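You operate a simulated robot arm through the tools that you are given. There is no shell and no other tool. Be economical: measure what you need, move in short steps, check, and stop when the job is done.

You run a simulated robot arm. Do the job below in one go: nothing can be reset, and whatever is moved stays where it is left.

JOB
Press the test key two times. Stack the number puck labelled "583" from the assembly bench top on top of the number puck labelled "105". Put one of the flanges from the top of the white table on the inspection top. Take the green spacer ring from the top of the white table and put it on top of the orange tin. Switch the white switch on. Switch the orange switch on. Close the grey drawer. Shut the blue drawer. Open the tag cover. Do these in any order.

It is judged by the outcome, as a careful person would: the job done as asked, and still so three seconds after it is handed in. It fails if anything else is knocked over, pushed out of place, dropped, spilled or broken. A push-on lid holds only when it is set on centred and level and pressed home; a screw cap is set on level and turned clockwise until tight.

ROBOT AND FRAMES
A 7-joint arm with a two-finger gripper on a trunk, on a base that drives. Base frame: it is fixed to the floor where the robot stands at the start and does not move with it; the origin is under the middle of the robot, x ahead of it, y to its left, z up; the surface under the hand at the start is at about z = 90. Units: cm, rad, N and s.
With the tool pointing down near the work surface it reaches from about 34 to 80 cm from the robot's upright axis, wherever it stands. Its first joint turns from -2.897 to 2.897 rad. Places, roughly: blue drawer [-980, -80, 70]; flange (6x6x4 cm) [-820, 40, 90]; grey drawer [-980, -40, 70]; inspection top [-1010, -30, 90]; number puck [-550, -250, 75]; orange switch [-980, -10, 70]; orange tin (8x8x8 cm) [-1010, 20, 90]; spacer ring [-750, 100, 75]; tag cover [50, -10, 90]; test key [50, 0, 90]; white switch [-980, -10, 80]. Payload 2.45 kg.
The TCP is the grasp point between the finger pads, 2.7 cm short of the fingertips. In the tool frame z runs along the fingers and y along their closing line. Largest opening 8 cm; the body of the gripper starts 5.4 cm behind the TCP.
Orientation is that of the tool frame in the base frame, as a unit quaternion [x, y, z, w]. With the fingers straight down and closing along the base's y, the tool's x points along the base's -x, its y along +y and its z along -z.

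CONTROLS
- The arm moves only by the tool step_arm. Its arguments are lists of equal length, an entry for each row: "grip": the opening in per cent of the stroke, from 0 (shut) to 100 (fully open); "translation": the shift along the tool's x, y, z in cm, a list of three; "rotation": the turn, a rotation vector about the tool's x, y, z in rad, a list of three. In form: {"grip": [grip, ...], "translation": [[x, y, z], ...], "rotation": [[wx, wy, wz], ...]}. A call has 1 to 12 rows; each row is the pose to reach, as a shift and turn from the pose commanded when the call began, along the tool's axes at that moment. A row lasts 0.2 s, in which the tool goes at most 5 cm and 0.15 rad; a call with a longer step from one row to the next is refused whole, and so is a gripper value outside its range. Where a pose cannot be reached the arm comes as near as it can. A force on the tool above 40 N (or 10 N above the force at the start of the call, whichever is more), or a blocked arm, ends the call early, and 0.2 s more pass. Each finger travels about 15.3 cm/s and halts on what it meets, pressing with about 23 N; the grip force reading is that of the motor and also rises with nothing between the fingers. The clock runs only during rows and for 0.2 s after the last one: add rows that repeat a pose to give the fingers time. It gives the time, the measured TCP pose, the force on the tool (base axes), the opening and the grip force at its end, in the units of the frame above (readings bear some noise), with the torque about the TCP (base axes, N m) and any sound that the robot's microphone picked up.
- Cameras (640 x 400 px; columns grow to the right, rows downward): "scene" is now at [5.19, 10.26, 162.85]; the picture's right is [-0.46, -0.89, 0.00], its down [-0.61, 0.31, -0.73] and it looks along [0.65, -0.34, -0.68] (base axes); focal length 249 px, centre (320, 200). "wrist" rides on the gripper at [6.3, 1.3, -7.9] in the tool frame; the picture's right is [-0.19, 0.98, 0.00], its down [-0.72, -0.14, -0.68] and it looks along [-0.67, -0.13, 0.73] (tool axes); focal length 226 px, centre (320, 200). There is no depth. A picture from a camera that has moved, and an enlarged one, comes with that camera's place and axes in the base frame and with its lens.
- get_image(camera): a new picture of that camera. The clock stands still meanwhile.
- move_column(by): slides the trunk up (or, below 0, down) by that many cm; the arm and the scene camera ride with it, the base frame stays. It gives what a move gives, with no picture.
- base_move(legs): drives the robot by 1 to 6 legs, each [ahead, turn to the left] in cm and rad, along the robot's own axes; the way and the turn of a leg run together, so that a leg with both is an arc; at most 150 cm and 3.142 rad a leg. The arm and the cameras ride along, it lands a little off, and it stops where it bumps. It gives what a move gives.
- head_to(pan, tilt): turns the head with the scene camera to pan (to the left, within 2.094 rad either way) and tilt (down, from -0.506 to 1.204), counted from straight ahead of the robot. It gives what a move gives.
- zoom(camera, box): a new picture of the part [left, top, right, bottom] of that camera's present view, enlarged. The clock stands still meanwhile.
- hand_in(): hands the job in; it is judged then, once.

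Go step by step. Nothing tells you exact positions but the pictures and the camera data: compare them with the known pose of the tool, close in by small moves and look again before you grip or let go. The budget is 186 turns and 144 pictures, counting those below and the enlarged ones. Unless the task says otherwise, let go and move clear before handing in.

The tools are called after ">>>" as a command line: name --argument value ..., lists and objects as JSON in quotes. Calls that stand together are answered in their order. step_arm: Moves the arm, as the interface text tells. Its arguments: {"type":"object","properties":{"grip":{"type":"array"},"translation":{"type":"array"},"rotation":{"type":"array"}},"required":["grip","translation","rotation"]} The other tools are called the same way: move_column (by) slides the trunk up or down; base_move (legs) drives the base; head_to (pan, tilt) turns the head that bears the scene camera; get_image (camera) takes a picture; zoom (camera, box) takes an enlarged picture of a part of a camera's view; hand_in () hands the job in.

At the start:

```text
clock: 0.0
ee_pos: [47.38, -19.59, 121.1]
ee_rot: [-0.004, 1.0, 0.0, 0.0]
contact_force: [-0.1, 0.5, 0.2]
torque: [-0.02, -0.01, 0.0]
grip_width: 8.0
grasp_force: 0.1
trunk travel left (down, up): [-25.0, 29.0]
robot x, y, heading: [0.04, -0.04, -0.002]
head pan, tilt: [-0.478, 0.749]
```

scene: 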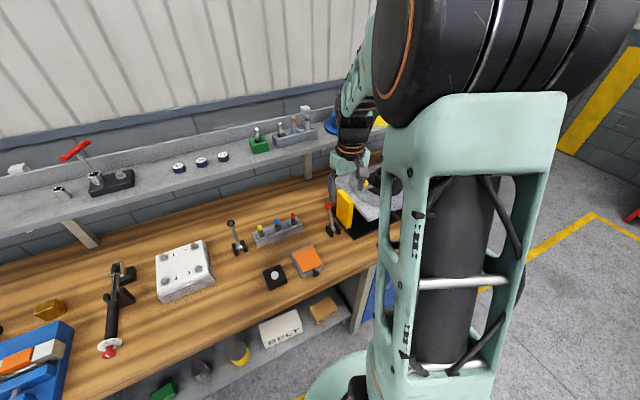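
wrist: 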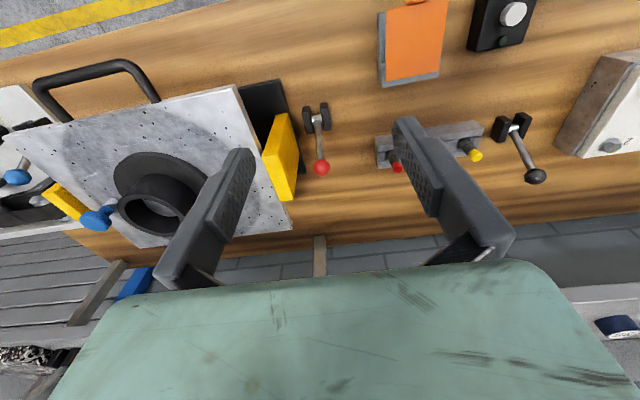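

I see the bench with a black key box (white button) near [48, 3] and an orange flap cover near [48, -8]. I'll zoom in on both first.

>>> zoom --camera "scene" --box '[240, 220, 350, 300]'

>>> zoom --camera "wrist" --box '[360, 0, 560, 125]'

```text
5.00 times, centred on (295, 260) of scene
camera zoom: at [5.19, 10.26, 162.85], right [-0.46, -0.89, 0.0], down [-0.61, 0.31, -0.73], along [0.65, -0.34, -0.68], focal length 1245 px, centre (445, -100)
```

zoom: 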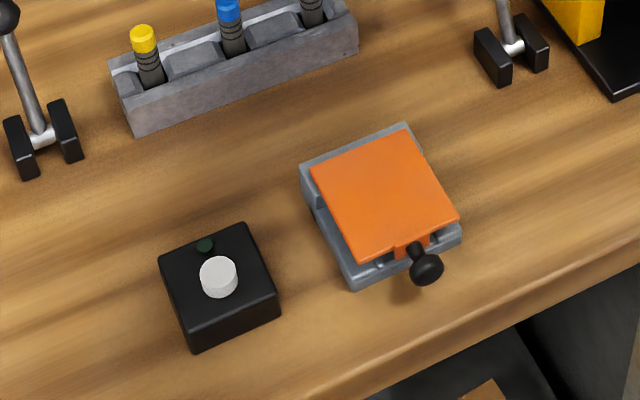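

```text
3.20 times, centred on (460, 62) of wrist
camera zoom: at [40.91, -18.47, 129.16], right [0.19, 0.98, 0.0], down [0.72, -0.14, 0.68], along [0.67, -0.13, -0.73], focal length 723 px, centre (-128, 640)
```

zoom: 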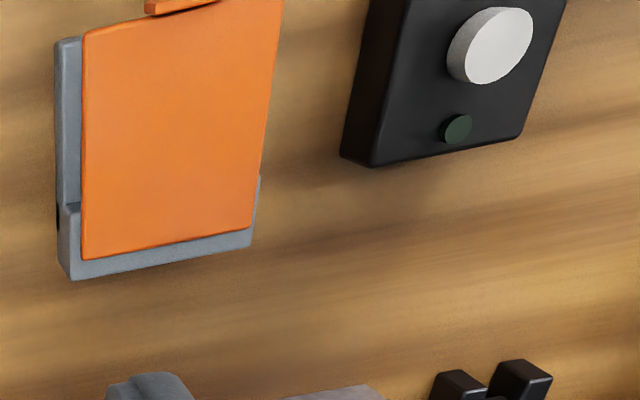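

The key's button top is about [47.3, 3.8, 94]. I move above it with the gripper shut and look.

>>> step_arm --grip '[0, 0, 0, 0, 0, 0, 0, 0, 0, 0]' --translation '[[0, 4.7, 0], [0, 9.4, 0], [0, 14.1, 0], [0, 18.8, 0], [0, 23.4, 0], [0, 23.4, 4.5], [0, 23.4, 9], [0, 23.4, 13.5], [0, 23.4, 18], [0, 23.4, 20]]' --rotation '[[0, 0, 0], [0, 0, 0], [0, 0, 0], [0, 0, 0], [0, 0, 0], [0, 0, 0], [0, 0, 0], [0, 0, 0], [0, 0, 0], [0, 0, 0]]'

>>> get_image --camera "wrist"

>>> get_image --camera "scene"

```text
clock: 2.2
ee_pos: [47.12, 3.73, 100.9]
ee_rot: [-0.003, 1.0, 0.0, 0.0]
contact_force: [-0.5, 1.5, 0.9]
torque: [-0.03, 0.03, -0.02]
grip_width: 0.0
grasp_force: 22.9
trunk travel left (down, up): [-25.0, 29.0]
robot x, y, heading: [-0.01, -0.03, -0.003]
head pan, tilt: [-0.478, 0.749]
```

```text
139 pictures are left
camera wrist: at [40.69, 4.9, 109.02], right [0.19, 0.98, 0.0], down [0.72, -0.14, 0.68], along [0.67, -0.13, -0.73], focal length 226 px, centre (320, 200)
```

wrist: 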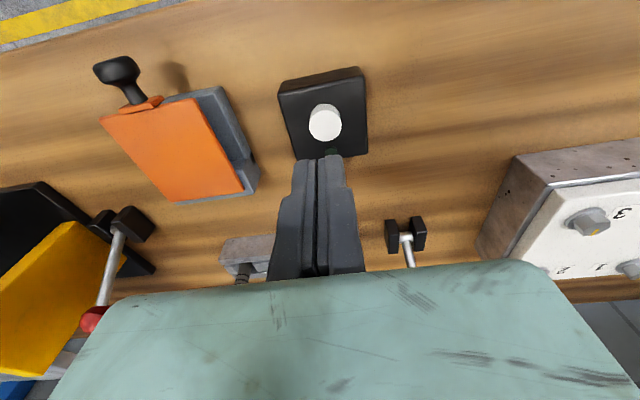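

```text
138 pictures are left
camera scene: at [5.23, 10.29, 162.85], right [-0.46, -0.89, 0.0], down [-0.61, 0.31, -0.73], along [0.65, -0.34, -0.68], focal length 249 px, centre (320, 200)
```

scene: 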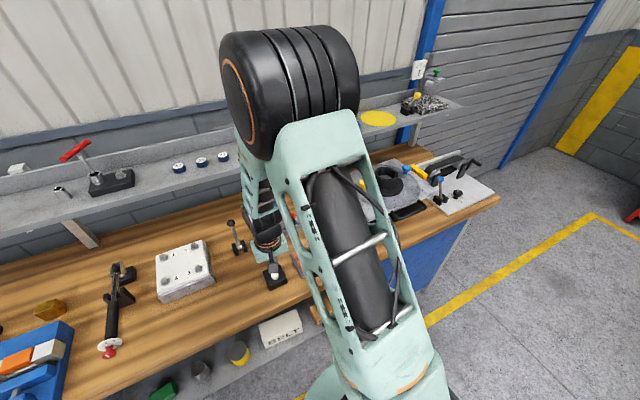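

The finger tips are over the button; I press down in small rows.

>>> step_arm --grip '[0, 0, 0, 0, 0]' --translation '[[0, 0.2, 2], [0, 0.2, 3.2], [0, 0.2, 3.6], [0, 0.2, 4.0], [0, 0.2, 4.3]]' --rotation '[[0, 0, 0], [0, 0, 0], [0, 0, 0], [0, 0, 0], [0, 0, 0]]'

>>> zoom --camera "wrist" --box '[240, 50, 400, 180]'

```text
clock: 3.4
ee_pos: [47.22, 3.84, 96.8]
ee_rot: [-0.004, 1.0, 0.0, 0.0]
contact_force: [0.0, -0.4, -0.1]
torque: [-0.01, -0.02, 0.0]
grip_width: 0.0
grasp_force: 23.1
trunk travel left (down, up): [-25.0, 29.0]
robot x, y, heading: [-0.04, 0.15, -0.001]
head pan, tilt: [-0.478, 0.749]
```

```text
3.08 times, centred on (320, 115) of wrist
camera zoom: at [40.79, 5.09, 104.86], right [0.19, 0.98, 0.0], down [0.72, -0.14, 0.68], along [0.67, -0.13, -0.73], focal length 696 px, centre (320, 462)
```

zoom: 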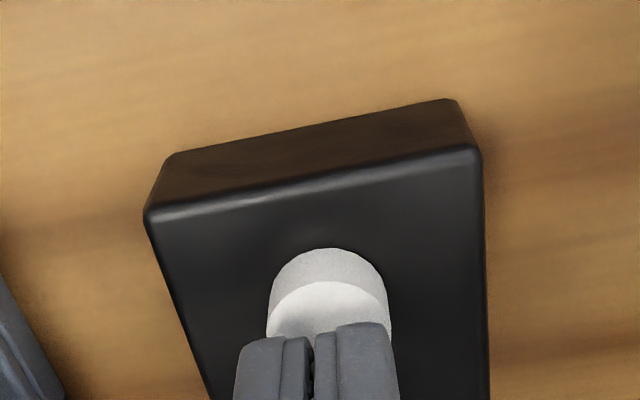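

No contact yet; continue down in small steps.

>>> step_arm --grip '[0, 0, 0, 0]' --translation '[[0.3, 0.1, 0.3], [0.3, 0.1, 0.5], [0.3, 0.1, 0.7], [0.3, 0.1, 0.9]]' --rotation '[[0, 0, 0], [0, 0, 0], [0, 0, 0], [0, 0, 0]]'

>>> zoom --camera "wrist" --box '[240, 50, 400, 180]'

```text
clock: 4.4
ee_pos: [46.91, 3.99, 95.73]
ee_rot: [-0.002, 1.0, 0.0, 0.001]
contact_force: [-0.2, -0.1, -0.1]
torque: [0.01, 0.02, -0.01]
grip_width: 0.0
grasp_force: 23.0
trunk travel left (down, up): [-25.0, 29.0]
robot x, y, heading: [0.05, -0.24, -0.001]
head pan, tilt: [-0.478, 0.749]
```

```text
3.08 times, centred on (320, 115) of wrist
camera zoom: at [40.41, 5.14, 103.94], right [0.19, 0.98, 0.0], down [0.72, -0.14, 0.68], along [0.67, -0.13, -0.73], focal length 696 px, centre (320, 462)
```

zoom: 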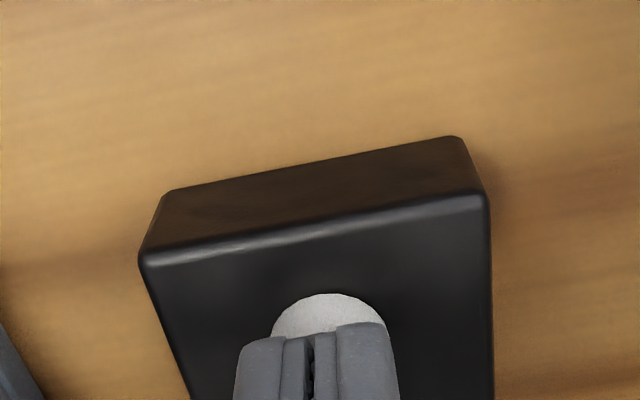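

Still no force; tips now at about z = 93.1. Continue.

>>> step_arm --grip '[0, 0, 0]' --translation '[[0, 0, 0.2], [0, 0, 0.4], [0, 0, 0.6]]' --rotation '[[0, 0, 0], [0, 0, 0], [0, 0, 0]]'

>>> zoom --camera "wrist" --box '[240, 50, 400, 180]'

```text
clock: 5.2
ee_pos: [46.83, 4.05, 95.26]
ee_rot: [-0.003, 1.0, 0.0, -0.001]
contact_force: [-0.8, 0.9, 2.9]
torque: [0.02, 0.02, -0.03]
grip_width: 0.61
grasp_force: 30.0
trunk travel left (down, up): [-25.0, 29.0]
robot x, y, heading: [0.19, 0.06, 0.002]
head pan, tilt: [-0.478, 0.749]
heard: click
```

```text
3.08 times, centred on (320, 115) of wrist
camera zoom: at [40.41, 5.18, 103.31], right [0.19, 0.98, 0.0], down [0.72, -0.14, 0.68], along [0.67, -0.13, -0.73], focal length 696 px, centre (320, 462)
```

zoom: 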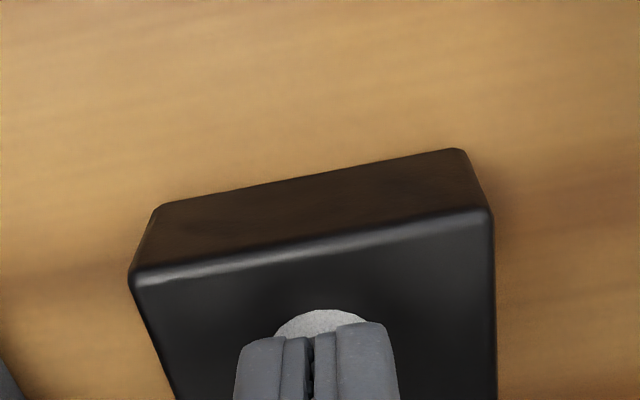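

One click. I lift clear to let the key return, checking for sounds.

>>> step_arm --grip '[0, 0, 0]' --translation '[[0, 0, -1], [0, 0, -2], [0, 0, -2]]' --rotation '[[0, 0, 0], [0, 0, 0], [0, 0, 0]]'

>>> step_arm --grip '[0, 0, 0, 0, 0]' --translation '[[0, 0, 1.0], [0, 0, 1.4], [0, 0, 1.6], [0, 0, 1.8], [0, 0, 2.0]]' --rotation '[[0, 0, 0], [0, 0, 0], [0, 0, 0], [0, 0, 0], [0, 0, 0]]'

```text
clock: 6.0
ee_pos: [46.83, 4.07, 97.34]
ee_rot: [-0.004, 1.0, 0.0, 0.0]
contact_force: [-0.3, -0.2, -0.5]
torque: [0.01, 0.01, 0.02]
grip_width: 0.01
grasp_force: 29.8
trunk travel left (down, up): [-25.0, 29.0]
robot x, y, heading: [-0.16, -0.01, -0.001]
head pan, tilt: [-0.478, 0.749]
```

```text
clock: 7.2
ee_pos: [46.81, 4.08, 95.3]
ee_rot: [-0.004, 1.0, 0.0, 0.0]
contact_force: [-0.7, 0.8, 1.6]
torque: [0.01, 0.0, 0.0]
grip_width: 0.6
grasp_force: 29.6
trunk travel left (down, up): [-25.0, 29.0]
robot x, y, heading: [0.1, 0.08, 0.0]
head pan, tilt: [-0.478, 0.749]
heard: click
```

Second click heard. I lift off and move above the cover's knob (about [41.8, -7.8, 93.8]), opening the gripper.

>>> step_arm --grip '[0, 0, 30, 50, 50, 50, 50]' --translation '[[0, 0, -4], [0, 0, -8], [1, -3.5, -8], [2, -7, -8], [4, -10, -8], [5, -11.8, -8], [5, -11.8, -8]]' --rotation '[[0, 0, 0], [0, 0, 0], [0, 0, 0], [0, 0, 0], [0, 0, 0], [0, 0, 0], [0, 0, 0]]'

>>> get_image --camera "wrist"

>>> get_image --camera "scene"

```text
clock: 8.8
ee_pos: [41.83, -7.66, 103.31]
ee_rot: [-0.004, 1.0, 0.0, 0.0]
contact_force: [0.0, 0.0, -0.8]
torque: [0.01, 0.03, 0.01]
grip_width: 4.0
grasp_force: 0.0
trunk travel left (down, up): [-25.0, 29.0]
robot x, y, heading: [-0.21, -0.11, -0.001]
head pan, tilt: [-0.478, 0.749]
```

```text
134 pictures are left
camera wrist: at [35.45, -6.52, 111.35], right [0.19, 0.98, 0.0], down [0.72, -0.14, 0.68], along [0.67, -0.13, -0.73], focal length 226 px, centre (320, 200)
```

wrist: 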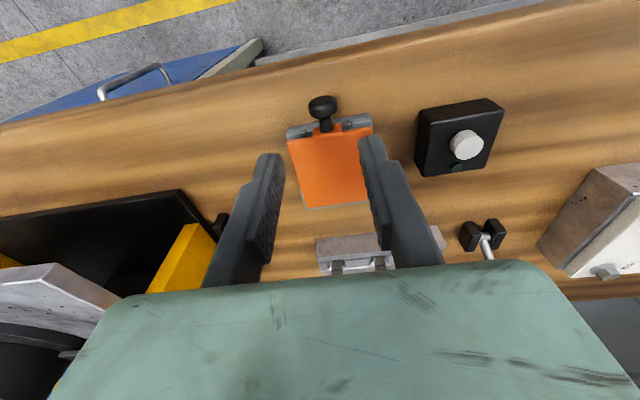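

```text
133 pictures are left
camera scene: at [5.2, 10.27, 162.85], right [-0.46, -0.89, 0.0], down [-0.61, 0.31, -0.73], along [0.65, -0.34, -0.68], focal length 249 px, centre (320, 200)
```

scene: 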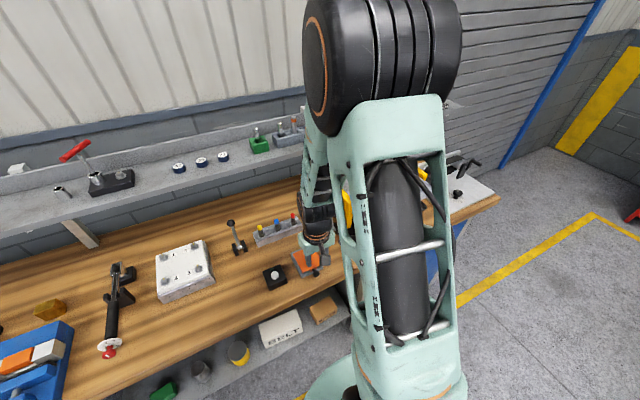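

Knob confirmed at [41.85, -7.6, 93.8]. Lower and grip it.

>>> step_arm --grip '[50, 50, 50, 20, 0, 0]' --translation '[[0, 0.05, 4], [0, 0.05, 7], [0, 0.05, 8.3], [0, 0.05, 8.3], [0, 0.05, 8.3], [0, 0.05, 8.3]]' --rotation '[[0, 0, 0], [0, 0, 0], [0, 0, 0], [0, 0, 0], [0, 0, 0], [0, 0, 0]]'

>>> get_image --camera "wrist"

```text
clock: 10.2
ee_pos: [41.9, -7.44, 94.81]
ee_rot: [-0.004, 1.0, 0.0, -0.002]
contact_force: [3.0, 21.3, -4.7]
torque: [0.23, 0.48, 0.14]
grip_width: 2.06
grasp_force: 44.5
trunk travel left (down, up): [-25.0, 29.0]
robot x, y, heading: [-0.03, 0.24, -0.001]
head pan, tilt: [-0.478, 0.749]
```

```text
132 pictures are left
camera wrist: at [35.53, -6.34, 102.93], right [0.18, 0.98, 0.0], down [0.72, -0.13, 0.68], along [0.67, -0.13, -0.73], focal length 226 px, centre (320, 200)
```

wrist: 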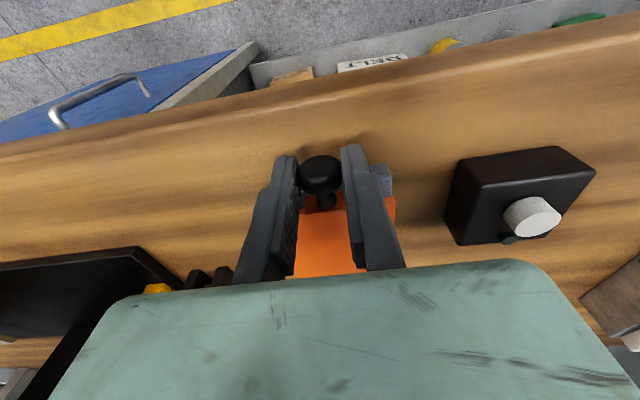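

Knob gripped. I now swing it up along an arc about the hinge (x ≈ 52.5, z ≈ 92.7), first 40 degrees.

>>> step_arm --grip '[0, 0, 0, 0]' --translation '[[-0.26, 0.2, -1.82], [-0.83, 0.2, -3.54], [-1.7, 0.2, -5.11], [-2.83, 0.2, -6.49]]' --rotation '[[0, -0.09, 0], [0, -0.18, 0], [0, -0.27, 0], [0, -0.36, 0]]'

>>> get_image --camera "wrist"

```text
clock: 11.2
ee_pos: [44.59, -7.5, 101.5]
ee_rot: [-0.004, 0.984, 0.001, 0.178]
contact_force: [-25.8, 10.1, 3.7]
torque: [0.14, 1.64, 0.01]
grip_width: 2.07
grasp_force: 45.3
trunk travel left (down, up): [-25.0, 29.0]
robot x, y, heading: [-0.01, 0.14, -0.0]
head pan, tilt: [-0.478, 0.749]
```

```text
131 pictures are left
camera wrist: at [35.69, -6.33, 106.8], right [0.17, 0.98, 0.07], down [0.44, -0.14, 0.89], along [0.88, -0.13, -0.45], focal length 226 px, centre (320, 200)
```

wrist: 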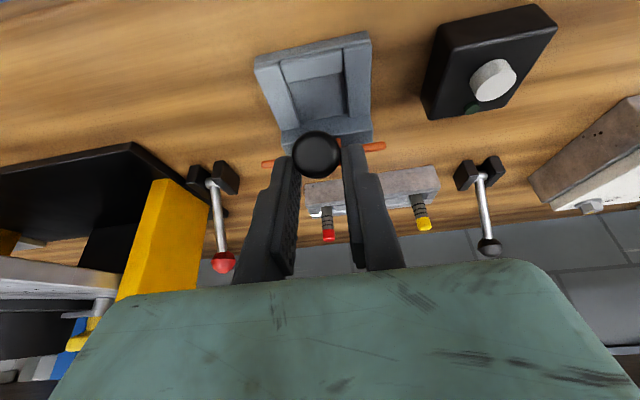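

The cover swings up well. I continue the arc past vertical.

>>> step_arm --grip '[0, 0, 0, 0, 0, 0]' --translation '[[-1.39, 0, -0.69], [-3.15, 0, -0.95], [-4.91, 0, -0.89], [-6.65, 0, -0.48], [-8.38, 0, 0.2], [-9.96, 0, 1.17]]' --rotation '[[0, -0.09, 0], [0, -0.18, 0], [0, -0.27, 0], [0, -0.36, 0], [0, -0.36, 0], [0, -0.36, 0]]'

>>> get_image --camera "wrist"

>>> get_image --camera "scene"

```text
clock: 12.6
ee_pos: [54.63, -7.43, 103.75]
ee_rot: [-0.003, 0.936, 0.001, 0.353]
contact_force: [0.6, -0.7, -0.4]
torque: [-0.03, 0.04, 0.0]
grip_width: 0.0
grasp_force: 29.9
trunk travel left (down, up): [-25.0, 29.0]
robot x, y, heading: [-0.06, 0.3, 0.003]
head pan, tilt: [-0.478, 0.749]
```

```text
130 pictures are left
camera wrist: at [44.49, -6.28, 105.73], right [0.14, 0.98, 0.13], down [0.09, -0.14, 0.99], along [0.99, -0.13, -0.11], focal length 226 px, centre (320, 200)
```

wrist: 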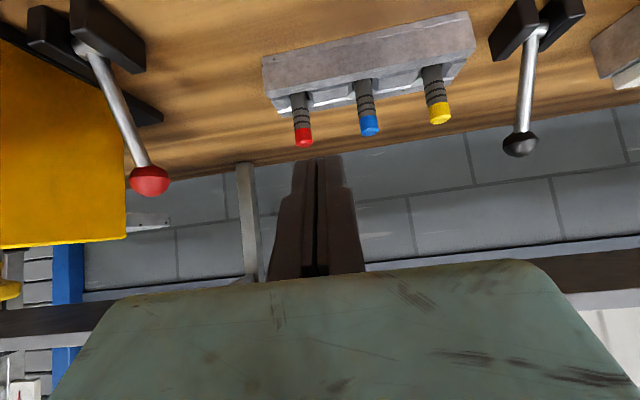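

```text
129 pictures are left
camera scene: at [5.22, 10.27, 162.85], right [-0.46, -0.89, 0.0], down [-0.61, 0.31, -0.73], along [0.65, -0.34, -0.68], focal length 249 px, centre (320, 200)
```

scene: 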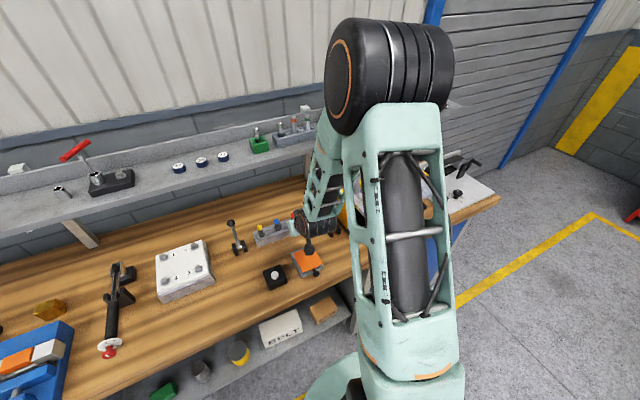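

The knob slipped out and the cover fell shut again. I go back above the knob upright and regrip deeper, with a slightly larger arc radius (hinge about [53, 92.7]).

>>> step_arm --grip '[0, 0, 0, 50, 50, 50]' --translation '[[1.92, 0, -1.68], [3.84, 0, -3.36], [5.75, 0, -5.04], [7.67, 0, -6.72], [9.59, 0, -8.4], [9.59, 0, -8.4]]' --rotation '[[0, 0.144, 0], [0, 0.288, 0], [0, 0.432, 0], [0, 0.576, 0], [0, 0.72, 0], [0, 0.72, 0]]'

>>> get_image --camera "wrist"

```text
clock: 14.0
ee_pos: [41.76, -7.42, 103.96]
ee_rot: [-0.002, 1.0, 0.0, 0.0]
contact_force: [0.3, 0.2, 0.6]
torque: [0.01, 0.01, 0.0]
grip_width: 4.01
grasp_force: 0.0
trunk travel left (down, up): [-25.0, 29.0]
robot x, y, heading: [0.2, -0.11, 0.0]
head pan, tilt: [-0.478, 0.749]
```

```text
128 pictures are left
camera wrist: at [35.37, -6.34, 112.06], right [0.19, 0.98, 0.0], down [0.72, -0.14, 0.68], along [0.67, -0.13, -0.73], focal length 226 px, centre (320, 200)
```

wrist: 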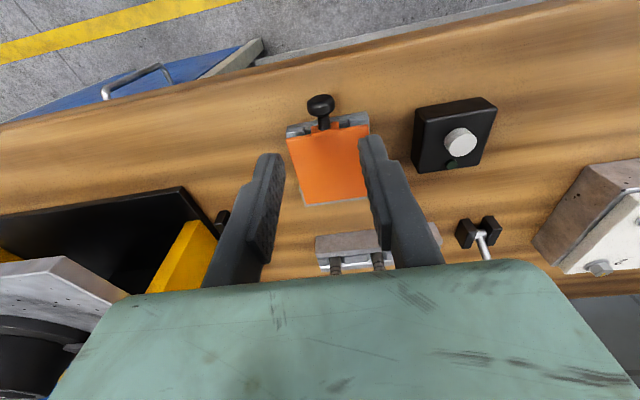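

Cover back shut as before. Lower and regrip deeper.

>>> step_arm --grip '[50, 50, 50, 20, 0, 0, 0]' --translation '[[0, 0, 4.5], [0, 0, 8.5], [0, 0, 9.9], [0, 0, 9.9], [0, 0, 9.9], [0, 0, 9.9], [0, 0, 9.9]]' --rotation '[[0, 0, 0], [0, 0, 0], [0, 0, 0], [0, 0, 0], [0, 0, 0], [0, 0, 0], [0, 0, 0]]'

```text
clock: 15.6
ee_pos: [41.77, -7.47, 94.0]
ee_rot: [-0.004, 1.0, 0.001, -0.001]
contact_force: [-0.4, -0.4, -5.8]
torque: [-0.03, 0.64, 0.0]
grip_width: 2.09
grasp_force: 44.9
trunk travel left (down, up): [-25.0, 29.0]
robot x, y, heading: [-0.14, 0.15, 0.004]
head pan, tilt: [-0.478, 0.749]
```

Grip is centred now. Swing up the first 40 degrees with the tool turning along.

>>> step_arm --grip '[0, 0, 0, 0]' --translation '[[-0.37, 0, -1.93], [-1.06, 0, -3.77], [-2.06, 0, -5.47], [-3.34, 0, -6.96]]' --rotation '[[0, -0.14, 0], [0, -0.28, 0], [0, -0.42, 0], [0, -0.56, 0]]'

>>> get_image --camera "wrist"

```text
clock: 16.6
ee_pos: [43.5, -7.5, 99.94]
ee_rot: [-0.001, 0.971, 0.001, 0.239]
contact_force: [-17.1, -1.6, 19.3]
torque: [-0.05, -0.71, -0.12]
grip_width: 2.09
grasp_force: 44.7
trunk travel left (down, up): [-25.0, 29.0]
robot x, y, heading: [0.13, 0.28, 0.003]
head pan, tilt: [-0.478, 0.749]
stopped in row 4: the force on the tool passed its limit at 59 N (the readings are from after the stop); the commanded pose is now the measured one
```

```text
127 pictures are left
camera wrist: at [34.15, -6.3, 104.26], right [0.17, 0.98, 0.09], down [0.32, -0.14, 0.94], along [0.93, -0.13, -0.34], focal length 226 px, centre (320, 200)
```

wrist: 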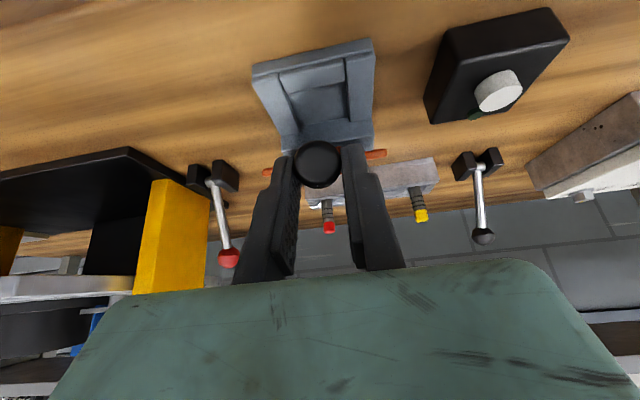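

Still holding the knob; force says the radius is a bit larger (hinge about [53.3, 93.4]). Continue in short steps.

>>> step_arm --grip '[0, 0]' --translation '[[-1.96, 0, -0.77], [-3.95, 0, -1.24]]' --rotation '[[0, -0.14, 0], [0, -0.28, 0]]'

>>> get_image --camera "wrist"

```text
clock: 17.2
ee_pos: [46.58, -7.36, 103.0]
ee_rot: [-0.003, 0.927, 0.001, 0.375]
contact_force: [-0.5, 0.9, 0.2]
torque: [-0.03, 0.0, 0.02]
grip_width: 0.0
grasp_force: 29.7
trunk travel left (down, up): [-25.0, 29.0]
robot x, y, heading: [-0.15, -0.29, 0.0]
head pan, tilt: [-0.478, 0.749]
```

```text
126 pictures are left
camera wrist: at [36.4, -6.28, 104.44], right [0.14, 0.98, 0.14], down [0.04, -0.14, 0.99], along [0.99, -0.13, -0.06], focal length 226 px, centre (320, 200)
```

wrist: 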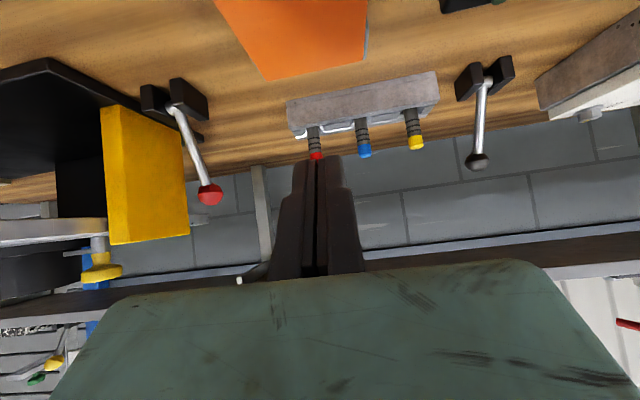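

Slipped again. I'll instead hook the closed finger tips under the knob from the front and flip the cover with a push. First move in front of and low beside the knob.

>>> step_arm --grip '[0, 0, 0, 0, 0]' --translation '[[2.22, 0, -2.15], [4.45, 0, -4.3], [6.67, 0, -6.45], [10.0, 0, -3.0], [13.34, 0, 0.45]]' --rotation '[[0, 0.09, 0], [0, 0.18, 0], [0, 0.269, 0], [0, 0.269, 0], [0, 0.269, 0]]'

>>> get_image --camera "wrist"

>>> zoom --camera "scene" --box '[240, 220, 400, 320]'

```text
clock: 18.3
ee_pos: [40.17, -8.34, 95.19]
ee_rot: [0.001, 0.967, -0.002, 0.253]
contact_force: [-27.8, -2.2, 30.3]
torque: [0.2, -0.06, 0.08]
grip_width: 0.0
grasp_force: 30.2
out of reach, approached as far as the arm can: row 1, 2, 3, 4, 5
trunk travel left (down, up): [-25.0, 29.0]
robot x, y, heading: [-0.15, -0.0, -0.005]
head pan, tilt: [-0.478, 0.749]
stopped in row 5: the force on the tool passed its limit at 394 N (the readings are from after the stop); the commanded pose is now the measured one
```

```text
125 pictures are left
camera wrist: at [30.67, -7.23, 99.2], right [0.17, 0.98, 0.09], down [0.29, -0.14, 0.95], along [0.94, -0.13, -0.31], focal length 226 px, centre (320, 200)
```

wrist: 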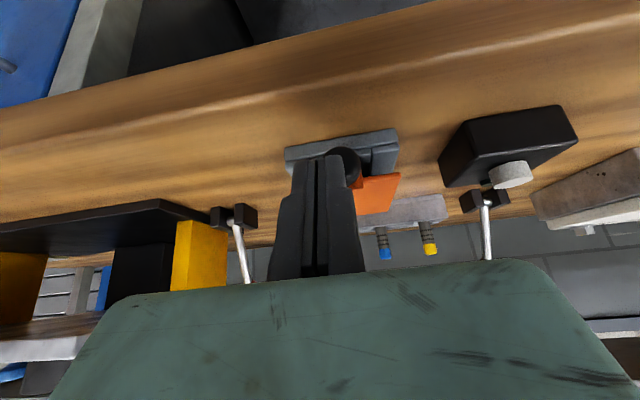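

```text
4.00 times, centred on (320, 270) of scene
camera zoom: at [5.16, 10.22, 162.87], right [-0.46, -0.89, 0.0], down [-0.61, 0.31, -0.73], along [0.65, -0.34, -0.68], focal length 996 px, centre (320, -80)
```

zoom: 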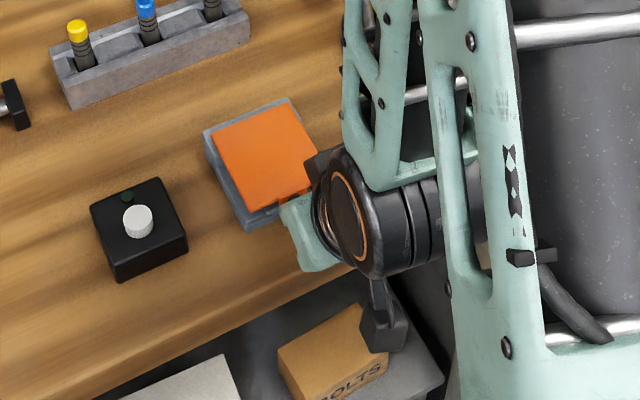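

The tool was out of reach that close in and bumped the cover. I raise the arm and back the base off 15 cm for room.

>>> step_arm --grip '[0, 0, 0]' --translation '[[-1.96, 0, -3.49], [-3.92, 0, -6.98], [-5.4, 0, -9.6]]' --rotation '[[0, 0, 0], [0, 0, 0], [0, 0, 0]]'

>>> base_move --legs '[[-15, 0]]'

>>> get_image --camera "wrist"

>>> get_image --camera "scene"

```text
clock: 19.1
ee_pos: [41.77, -8.89, 106.48]
ee_rot: [-0.001, 0.967, 0.0, 0.256]
contact_force: [0.2, 0.2, -0.4]
torque: [0.03, 0.04, -0.03]
grip_width: 0.0
grasp_force: 29.2
out of reach, approached as far as the arm can: row 1, 2, 3
trunk travel left (down, up): [-25.0, 29.0]
robot x, y, heading: [0.06, 0.04, 0.005]
head pan, tilt: [-0.478, 0.749]
```

```text
clock: 20.5
ee_pos: [26.53, -8.87, 106.41]
ee_rot: [0.0, 0.966, -0.001, 0.257]
contact_force: [0.1, -0.8, 0.2]
torque: [0.0, -0.03, -0.02]
grip_width: 0.02
grasp_force: 29.2
trunk travel left (down, up): [-25.0, 29.0]
robot x, y, heading: [-15.25, 0.14, -0.002]
head pan, tilt: [-0.478, 0.749]
```

```text
123 pictures are left
camera wrist: at [17.18, -7.7, 110.38], right [0.17, 0.98, 0.09], down [0.29, -0.14, 0.95], along [0.94, -0.13, -0.3], focal length 226 px, centre (320, 200)
```

wrist: 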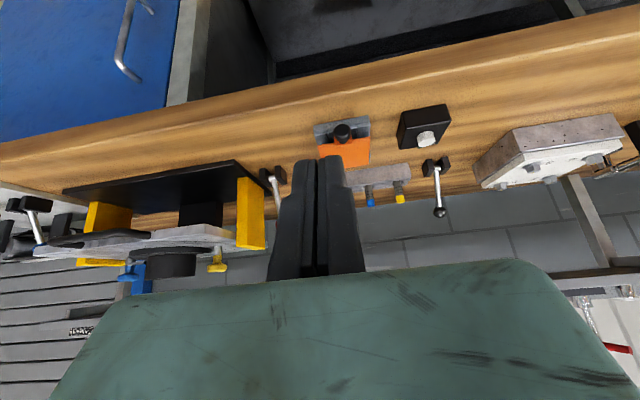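

```text
122 pictures are left
camera scene: at [-9.91, 10.28, 162.86], right [-0.46, -0.89, 0.0], down [-0.6, 0.31, -0.73], along [0.65, -0.34, -0.68], focal length 249 px, centre (320, 200)
```

scene: 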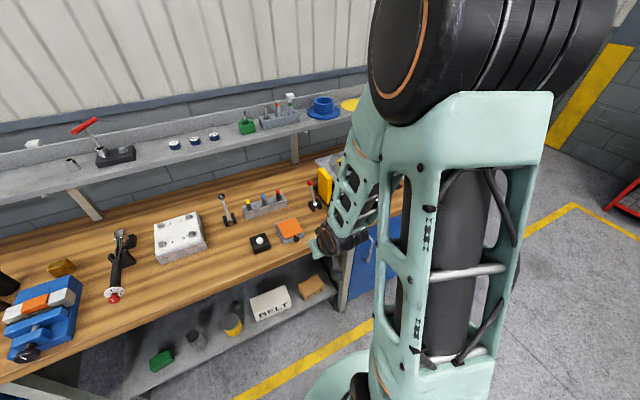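

Knob still at about [42, -7.3, 93.8]; now there's room. Move the closed tips to just in front of and below the knob.

>>> step_arm --grip '[0, 0, 0, 0, 0, 0, 0]' --translation '[[-3.12, 0.5, 1.78], [-6.23, 1, 3.57], [-9.35, 1.45, 5.35], [-7.21, 1.45, 9.08], [-5.08, 1.45, 12.81], [-3.2, 1.45, 16.1], [-2.89, 1.45, 16.63]]' --rotation '[[0, 0, 0], [0, 0, 0], [0, 0, 0], [0, 0, 0], [0, 0, 0], [0, 0, 0], [0, 0, 0]]'

>>> get_image --camera "wrist"

>>> zoom --camera "scene" --box '[230, 200, 390, 300]'

```text
clock: 22.1
ee_pos: [37.31, -7.63, 93.18]
ee_rot: [-0.001, 0.967, 0.0, 0.255]
contact_force: [0.1, -0.2, 0.5]
torque: [0.03, 0.01, 0.02]
grip_width: 0.0
grasp_force: 29.8
trunk travel left (down, up): [-25.0, 29.0]
robot x, y, heading: [-14.74, -0.08, -0.005]
head pan, tilt: [-0.478, 0.749]
```

```text
121 pictures are left
camera wrist: at [27.83, -6.5, 97.25], right [0.17, 0.98, 0.09], down [0.29, -0.14, 0.95], along [0.94, -0.13, -0.3], focal length 226 px, centre (320, 200)
```

wrist: 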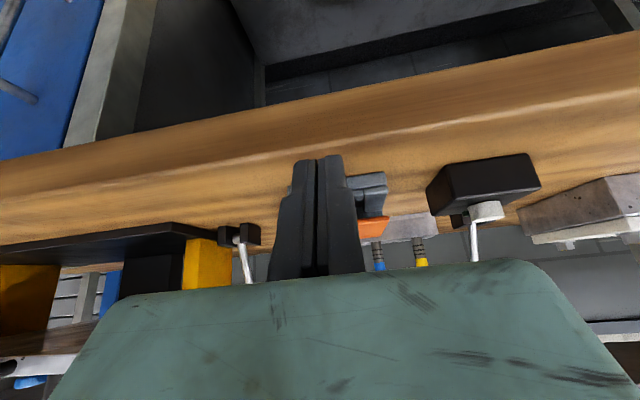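

```text
4.00 times, centred on (310, 250) of scene
camera zoom: at [-9.78, 10.27, 162.86], right [-0.46, -0.89, 0.0], down [-0.6, 0.31, -0.73], along [0.65, -0.34, -0.68], focal length 996 px, centre (360, 0)
```

zoom: 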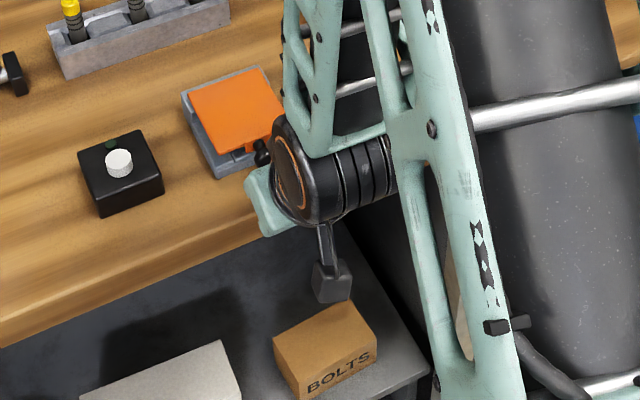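

Clear in front of the knob. Slide under it and start lifting.

>>> step_arm --grip '[0, 0, 0, 0, 0, 0]' --translation '[[-1.3, 0.2, 0.69], [-2.62, 0.2, 1.37], [-3.3, 0.2, 0.27], [-3.99, 0.2, -0.84], [-5.75, 0.2, -2.72], [-8.19, 0.2, -3.98]]' --rotation '[[0, 0, 0], [0, 0, 0], [0, 0, 0], [0, 0, 0], [0, 0, 0], [0, 0, 0]]'

>>> get_image --camera "wrist"

>>> zoom --camera "scene" --box '[230, 180, 390, 280]'

```text
clock: 23.5
ee_pos: [42.72, -7.23, 100.95]
ee_rot: [-0.001, 0.967, 0.0, 0.256]
contact_force: [0.5, -0.5, -0.4]
torque: [-0.01, 0.01, 0.0]
grip_width: 0.01
grasp_force: 29.7
trunk travel left (down, up): [-25.0, 29.0]
robot x, y, heading: [-14.84, -0.08, 0.001]
head pan, tilt: [-0.478, 0.749]
```

```text
119 pictures are left
camera wrist: at [33.2, -6.09, 104.92], right [0.17, 0.98, 0.09], down [0.29, -0.14, 0.95], along [0.94, -0.13, -0.3], focal length 226 px, centre (320, 200)
```

wrist: 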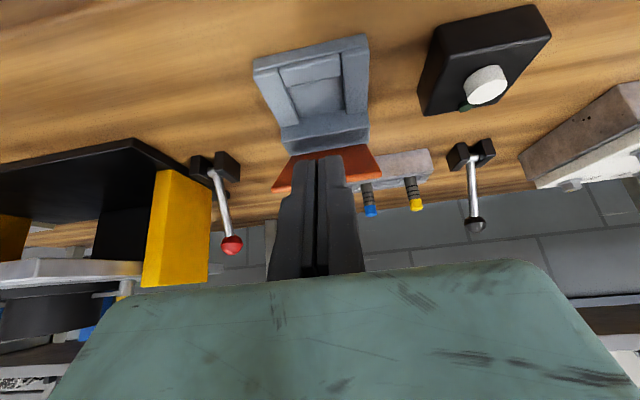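

```text
4.00 times, centred on (310, 230) of scene
camera zoom: at [-9.78, 10.28, 162.85], right [-0.46, -0.89, 0.0], down [-0.6, 0.31, -0.73], along [0.65, -0.34, -0.68], focal length 996 px, centre (360, 80)
```

zoom: 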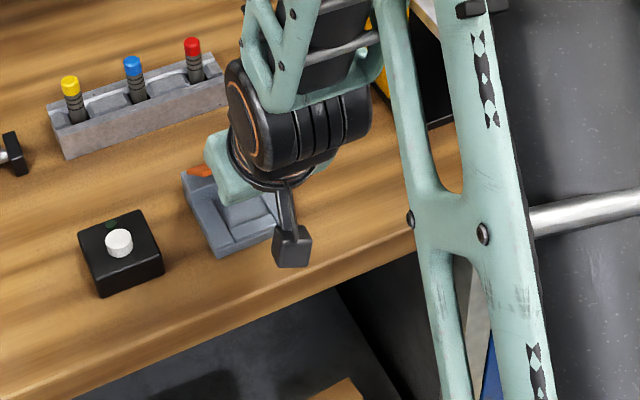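

The cover rests on the fingers, partly open. Continue pushing up and over.

>>> step_arm --grip '[0, 0, 0, 0]' --translation '[[-2.97, 0, -0.27], [-5.74, 0, -0.08], [-8.16, 0, 0.71], [-10.33, 0, 1.95]]' --rotation '[[0, 0, 0], [0, 0, 0], [0, 0, 0], [0, 0, 0]]'

>>> get_image --camera "wrist"

>>> zoom --camera "scene" --box '[230, 180, 390, 280]'

```text
clock: 24.5
ee_pos: [52.62, -7.31, 104.31]
ee_rot: [0.0, 0.967, -0.001, 0.255]
contact_force: [0.4, 0.0, 0.0]
torque: [-0.02, 0.0, 0.01]
grip_width: 0.03
grasp_force: 29.7
trunk travel left (down, up): [-25.0, 29.0]
robot x, y, heading: [-14.7, -0.13, -0.003]
head pan, tilt: [-0.478, 0.749]
```

```text
117 pictures are left
camera wrist: at [43.01, -6.11, 108.19], right [0.17, 0.98, 0.09], down [0.29, -0.14, 0.95], along [0.94, -0.13, -0.31], focal length 226 px, centre (320, 200)
```

wrist: 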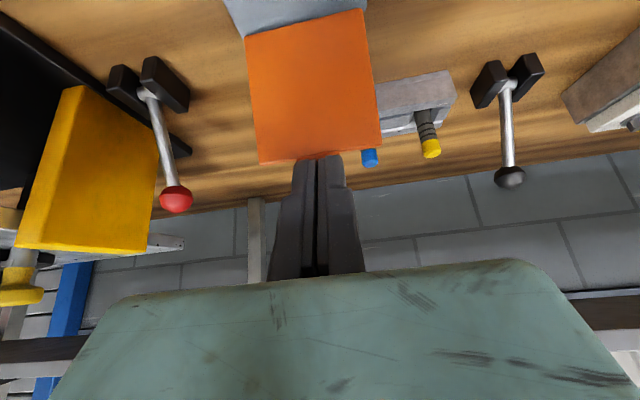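

```text
4.00 times, centred on (310, 230) of scene
camera zoom: at [-9.74, 10.28, 162.85], right [-0.46, -0.89, 0.0], down [-0.61, 0.31, -0.73], along [0.65, -0.34, -0.68], focal length 996 px, centre (360, 80)
```

zoom: 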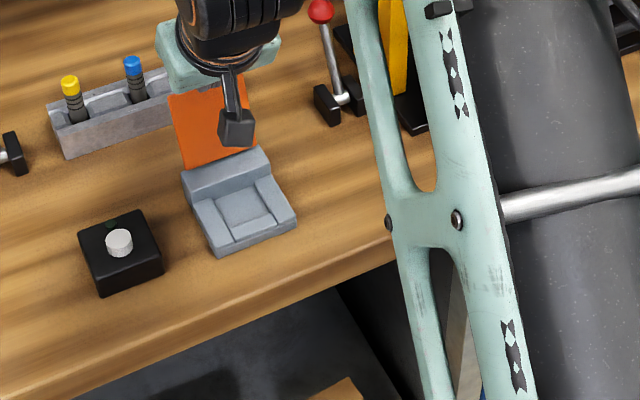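

The cover is about vertical; push a little more, then draw back and see if it stays.

>>> step_arm --grip '[0, 0, 0]' --translation '[[-1.1, 0, 0.7], [-2.08, 0, 1.41], [-2.7, 0, 2.33]]' --rotation '[[0, 0, 0], [0, 0, 0], [0, 0, 0]]'

>>> step_arm --grip '[0, 0, 0, 0, 0]' --translation '[[2, 0, -1.5], [4.5, 0, -3], [8, 0, -5.2], [11.5, 0, -7.5], [15, 0, -10]]' --rotation '[[0, 0, 0], [0, 0, 0], [0, 0, 0], [0, 0, 0], [0, 0, 0]]'

>>> get_image --camera "wrist"

>>> get_image --camera "scene"

```text
clock: 25.0
ee_pos: [53.27, -7.33, 103.99]
ee_rot: [0.0, 0.969, -0.001, 0.248]
contact_force: [-25.6, 2.4, 19.3]
torque: [-0.03, -0.05, -0.07]
grip_width: 0.6
grasp_force: 29.7
trunk travel left (down, up): [-25.0, 29.0]
robot x, y, heading: [-15.33, 0.31, -0.003]
head pan, tilt: [-0.478, 0.749]
stopped in row 2: the force on the tool passed its limit at 46 N (the readings are from after the stop); the commanded pose is now the measured one
```

```text
clock: 26.2
ee_pos: [35.5, -7.24, 105.15]
ee_rot: [0.0, 0.969, -0.001, 0.248]
contact_force: [-0.6, -0.7, -0.2]
torque: [0.03, -0.02, 0.0]
grip_width: 0.0
grasp_force: 29.8
trunk travel left (down, up): [-25.0, 29.0]
robot x, y, heading: [-15.27, -0.15, -0.0]
head pan, tilt: [-0.478, 0.749]
```

```text
115 pictures are left
camera wrist: at [25.96, -6.13, 109.28], right [0.17, 0.98, 0.09], down [0.3, -0.14, 0.94], along [0.94, -0.13, -0.32], focal length 226 px, centre (320, 200)
```

wrist: 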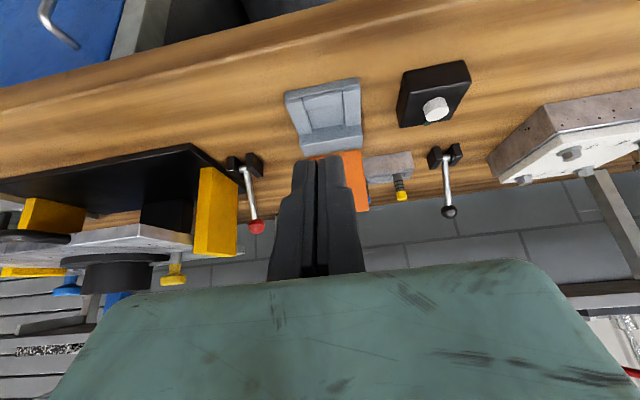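

```text
114 pictures are left
camera scene: at [-9.93, 10.29, 162.86], right [-0.46, -0.89, 0.0], down [-0.6, 0.31, -0.73], along [0.65, -0.34, -0.68], focal length 249 px, centre (320, 200)
```

scene: 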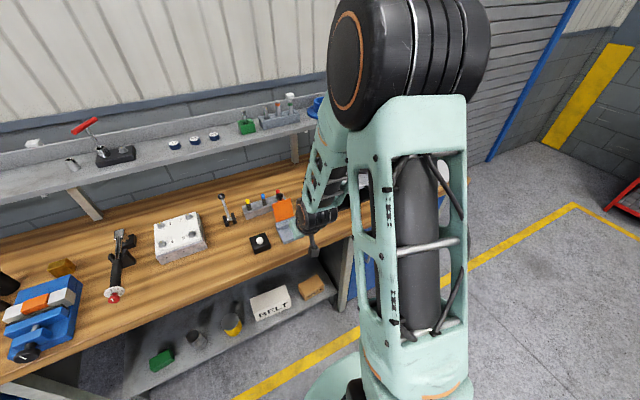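

The cover stays open. Now I tidy the arm upright and high, back away from the bench and turn around to see the rest of the room.

>>> step_arm --grip '[0, 0, 0, 0, 0]' --translation '[[-1.9, 0, -3.5], [-3.8, 0, -7], [-5.7, 0, -10.5], [-7.6, 0, -14], [-9.6, 0, -17.5]]' --rotation '[[0, 0.1, 0], [0, 0.2, 0], [0, 0.3, 0], [0, 0.4, 0], [0, 0.5, 0]]'

>>> base_move --legs '[[-60, 0], [0, 3.1]]'

>>> head_to --pan 0.5 --tilt 0.25

>>> get_image --camera "scene"

```text
clock: 27.4
ee_pos: [35.86, -7.12, 124.89]
ee_rot: [-0.001, 1.0, 0.001, 0.0]
contact_force: [0.2, -0.4, -0.8]
torque: [0.01, 0.02, -0.02]
grip_width: 0.0
grasp_force: 29.1
trunk travel left (down, up): [-25.0, 29.0]
robot x, y, heading: [-15.04, 0.09, -0.004]
head pan, tilt: [-0.478, 0.749]
```

```text
clock: 38.4
ee_pos: [-127.33, 9.65, 124.89]
ee_rot: [1.0, -0.025, 0.0, 0.0]
contact_force: [-0.3, -1.0, 0.2]
torque: [0.02, -0.01, 0.01]
grip_width: 0.04
grasp_force: 30.5
trunk travel left (down, up): [-25.0, 29.0]
robot x, y, heading: [-77.01, -0.02, 3.095]
head pan, tilt: [-0.478, 0.749]
```

```text
clock: 39.6
ee_pos: [-127.4, 9.54, 125.01]
ee_rot: [1.0, -0.025, -0.001, -0.001]
contact_force: [-0.4, 0.1, 0.2]
torque: [-0.01, -0.01, 0.01]
grip_width: 0.02
grasp_force: 29.5
trunk travel left (down, up): [-25.0, 29.0]
robot x, y, heading: [-77.05, 0.05, 3.097]
head pan, tilt: [0.499, 0.25]
```

```text
113 pictures are left
camera scene: at [-84.33, -17.97, 167.35], right [-0.43, 0.9, 0.0], down [0.22, 0.11, -0.97], along [-0.87, -0.42, -0.25], focal length 249 px, centre (320, 200)
```

scene: 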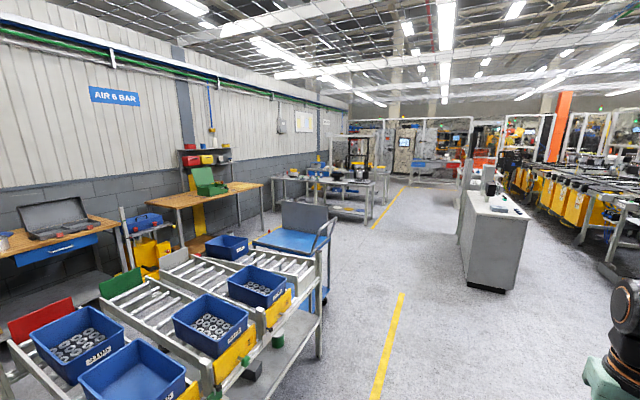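

The aisle is clear along y ≈ -25; the grey table ahead-left should hold the pucks. I drive down the aisle and look again.

>>> base_move --legs '[[0, 0.13], [150, 0], [150, 0], [60, 0]]'

>>> head_to --pan 0.9 --tilt 0.35

>>> get_image --camera "scene"

>>> head_to --pan -0.3 --tilt 0.3

>>> get_image --camera "scene"

```text
clock: 57.7
ee_pos: [-487.11, -40.95, 124.8]
ee_rot: [0.998, 0.06, 0.0, 0.0]
contact_force: [-0.1, -0.3, 0.4]
torque: [0.01, -0.01, -0.03]
grip_width: 0.0
grasp_force: 29.5
trunk travel left (down, up): [-25.0, 29.0]
robot x, y, heading: [-435.71, -41.79, -3.022]
head pan, tilt: [0.499, 0.25]
```

```text
clock: 58.6
ee_pos: [-486.98, -40.85, 124.89]
ee_rot: [0.998, 0.06, 0.0, -0.001]
contact_force: [-0.5, 0.4, -1.2]
torque: [0.02, -0.01, -0.02]
grip_width: 0.01
grasp_force: 29.7
trunk travel left (down, up): [-25.0, 29.0]
robot x, y, heading: [-435.92, -41.99, -3.02]
head pan, tilt: [0.901, 0.351]
```

```text
112 pictures are left
camera scene: at [-437.2, -63.32, 166.41], right [-0.85, 0.52, 0.0], down [0.18, 0.29, -0.94], along [-0.49, -0.8, -0.34], focal length 249 px, centre (320, 200)
```

scene: 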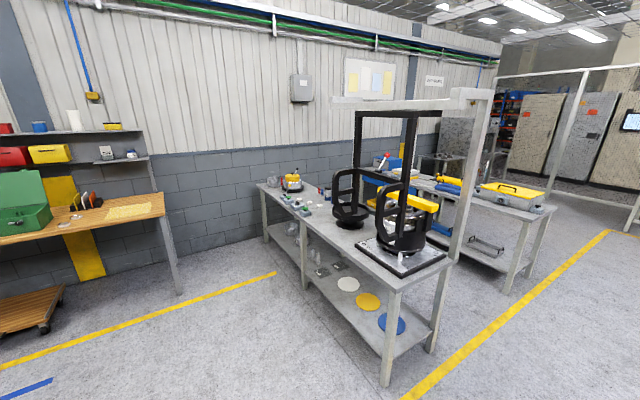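

```text
clock: 60.0
ee_pos: [-487.04, -40.88, 124.91]
ee_rot: [0.998, 0.061, 0.0, -0.001]
contact_force: [-0.6, 0.2, 0.5]
torque: [0.05, 0.04, 0.0]
grip_width: 0.01
grasp_force: 29.5
trunk travel left (down, up): [-25.0, 29.0]
robot x, y, heading: [-435.88, -41.96, -3.021]
head pan, tilt: [-0.3, 0.3]
```

```text
111 pictures are left
camera scene: at [-441.52, -53.72, 166.88], right [0.18, 0.98, 0.0], down [0.29, -0.05, -0.96], along [-0.94, 0.17, -0.3], focal length 249 px, centre (320, 200)
```

scene: 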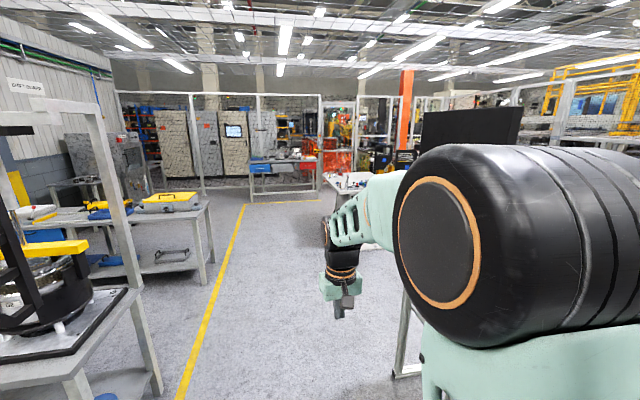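

Pucks are on the first grey bench (front edge x ≈ -528) around y = -250. Drive to stand before it facing it.

>>> base_move --legs '[[0, 1.25], [130, 0], [75, 0], [0, -1.37]]'

>>> head_to --pan 0.3 --tilt 0.8

>>> get_image --camera "scene"

>>> get_image --camera "wrist"

```text
clock: 76.8
ee_pos: [-533.85, -236.75, 124.87]
ee_rot: [1.0, 0.003, -0.001, 0.0]
contact_force: [0.1, 1.1, -0.7]
torque: [-0.01, 0.01, 0.0]
grip_width: 0.01
grasp_force: 30.0
trunk travel left (down, up): [-25.0, 29.0]
robot x, y, heading: [-483.14, -243.72, -3.14]
head pan, tilt: [-0.3, 0.3]
```

```text
clock: 77.8
ee_pos: [-533.81, -236.87, 124.83]
ee_rot: [1.0, 0.003, -0.001, -0.002]
contact_force: [0.0, -0.6, 0.9]
torque: [-0.01, -0.06, -0.02]
grip_width: 0.01
grasp_force: 29.8
trunk travel left (down, up): [-25.0, 29.0]
robot x, y, heading: [-482.8, -243.61, -3.137]
head pan, tilt: [0.3, 0.799]
```

```text
110 pictures are left
camera scene: at [-488.85, -259.89, 162.45], right [-0.3, 0.95, 0.0], down [0.68, 0.21, -0.7], along [-0.67, -0.21, -0.72], focal length 249 px, centre (320, 200)
```

scene: 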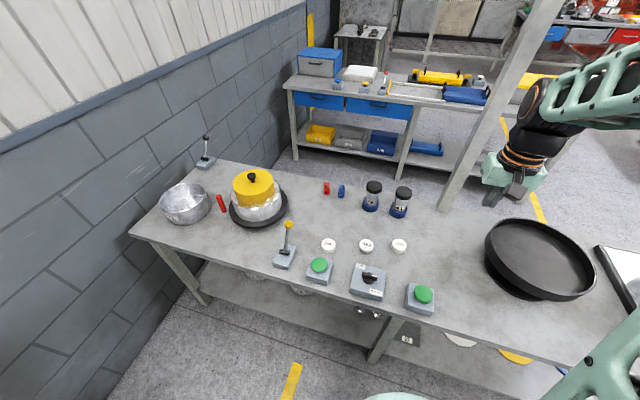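

```text
109 pictures are left
camera wrist: at [-527.54, -238.0, 133.03], right [-0.19, -0.98, 0.0], down [-0.72, 0.14, 0.68], along [-0.67, 0.13, -0.73], focal length 226 px, centre (320, 200)
```

wrist: 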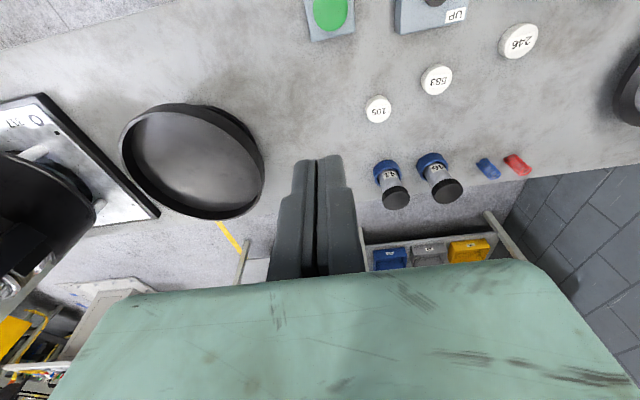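

I see the pucks: 105, 583 and 246, near [-552, -248] and [-548, -261]. Zoom to confirm labels and sizes.

>>> zoom --camera "wrist" --box '[350, 40, 470, 130]'

>>> zoom --camera "scene" --box '[310, 210, 430, 280]'

```text
4.44 times, centred on (410, 85) of wrist
camera zoom: at [-527.54, -238.0, 133.03], right [-0.19, -0.98, 0.0], down [-0.72, 0.14, 0.68], along [-0.67, 0.13, -0.73], focal length 1005 px, centre (-80, 711)
```

zoom: 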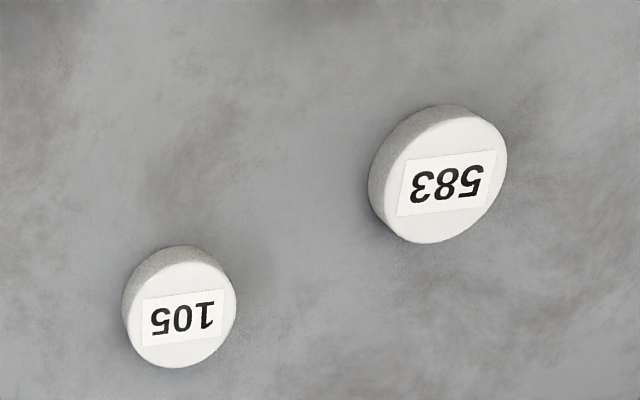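

```text
5.33 times, centred on (370, 245) of scene
camera zoom: at [-488.85, -259.89, 162.45], right [-0.3, 0.95, 0.0], down [0.68, 0.21, -0.7], along [-0.67, -0.21, -0.72], focal length 1328 px, centre (53, -40)
```

zoom: 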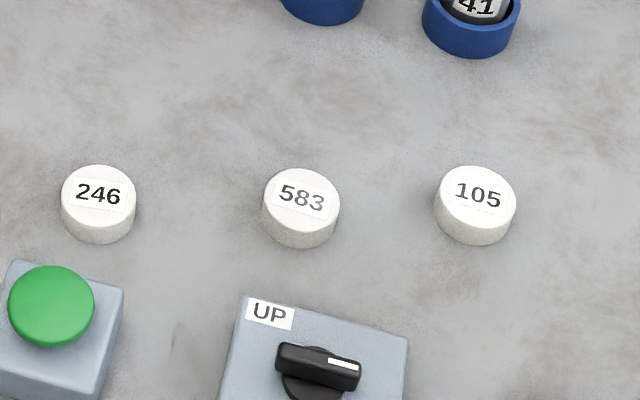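

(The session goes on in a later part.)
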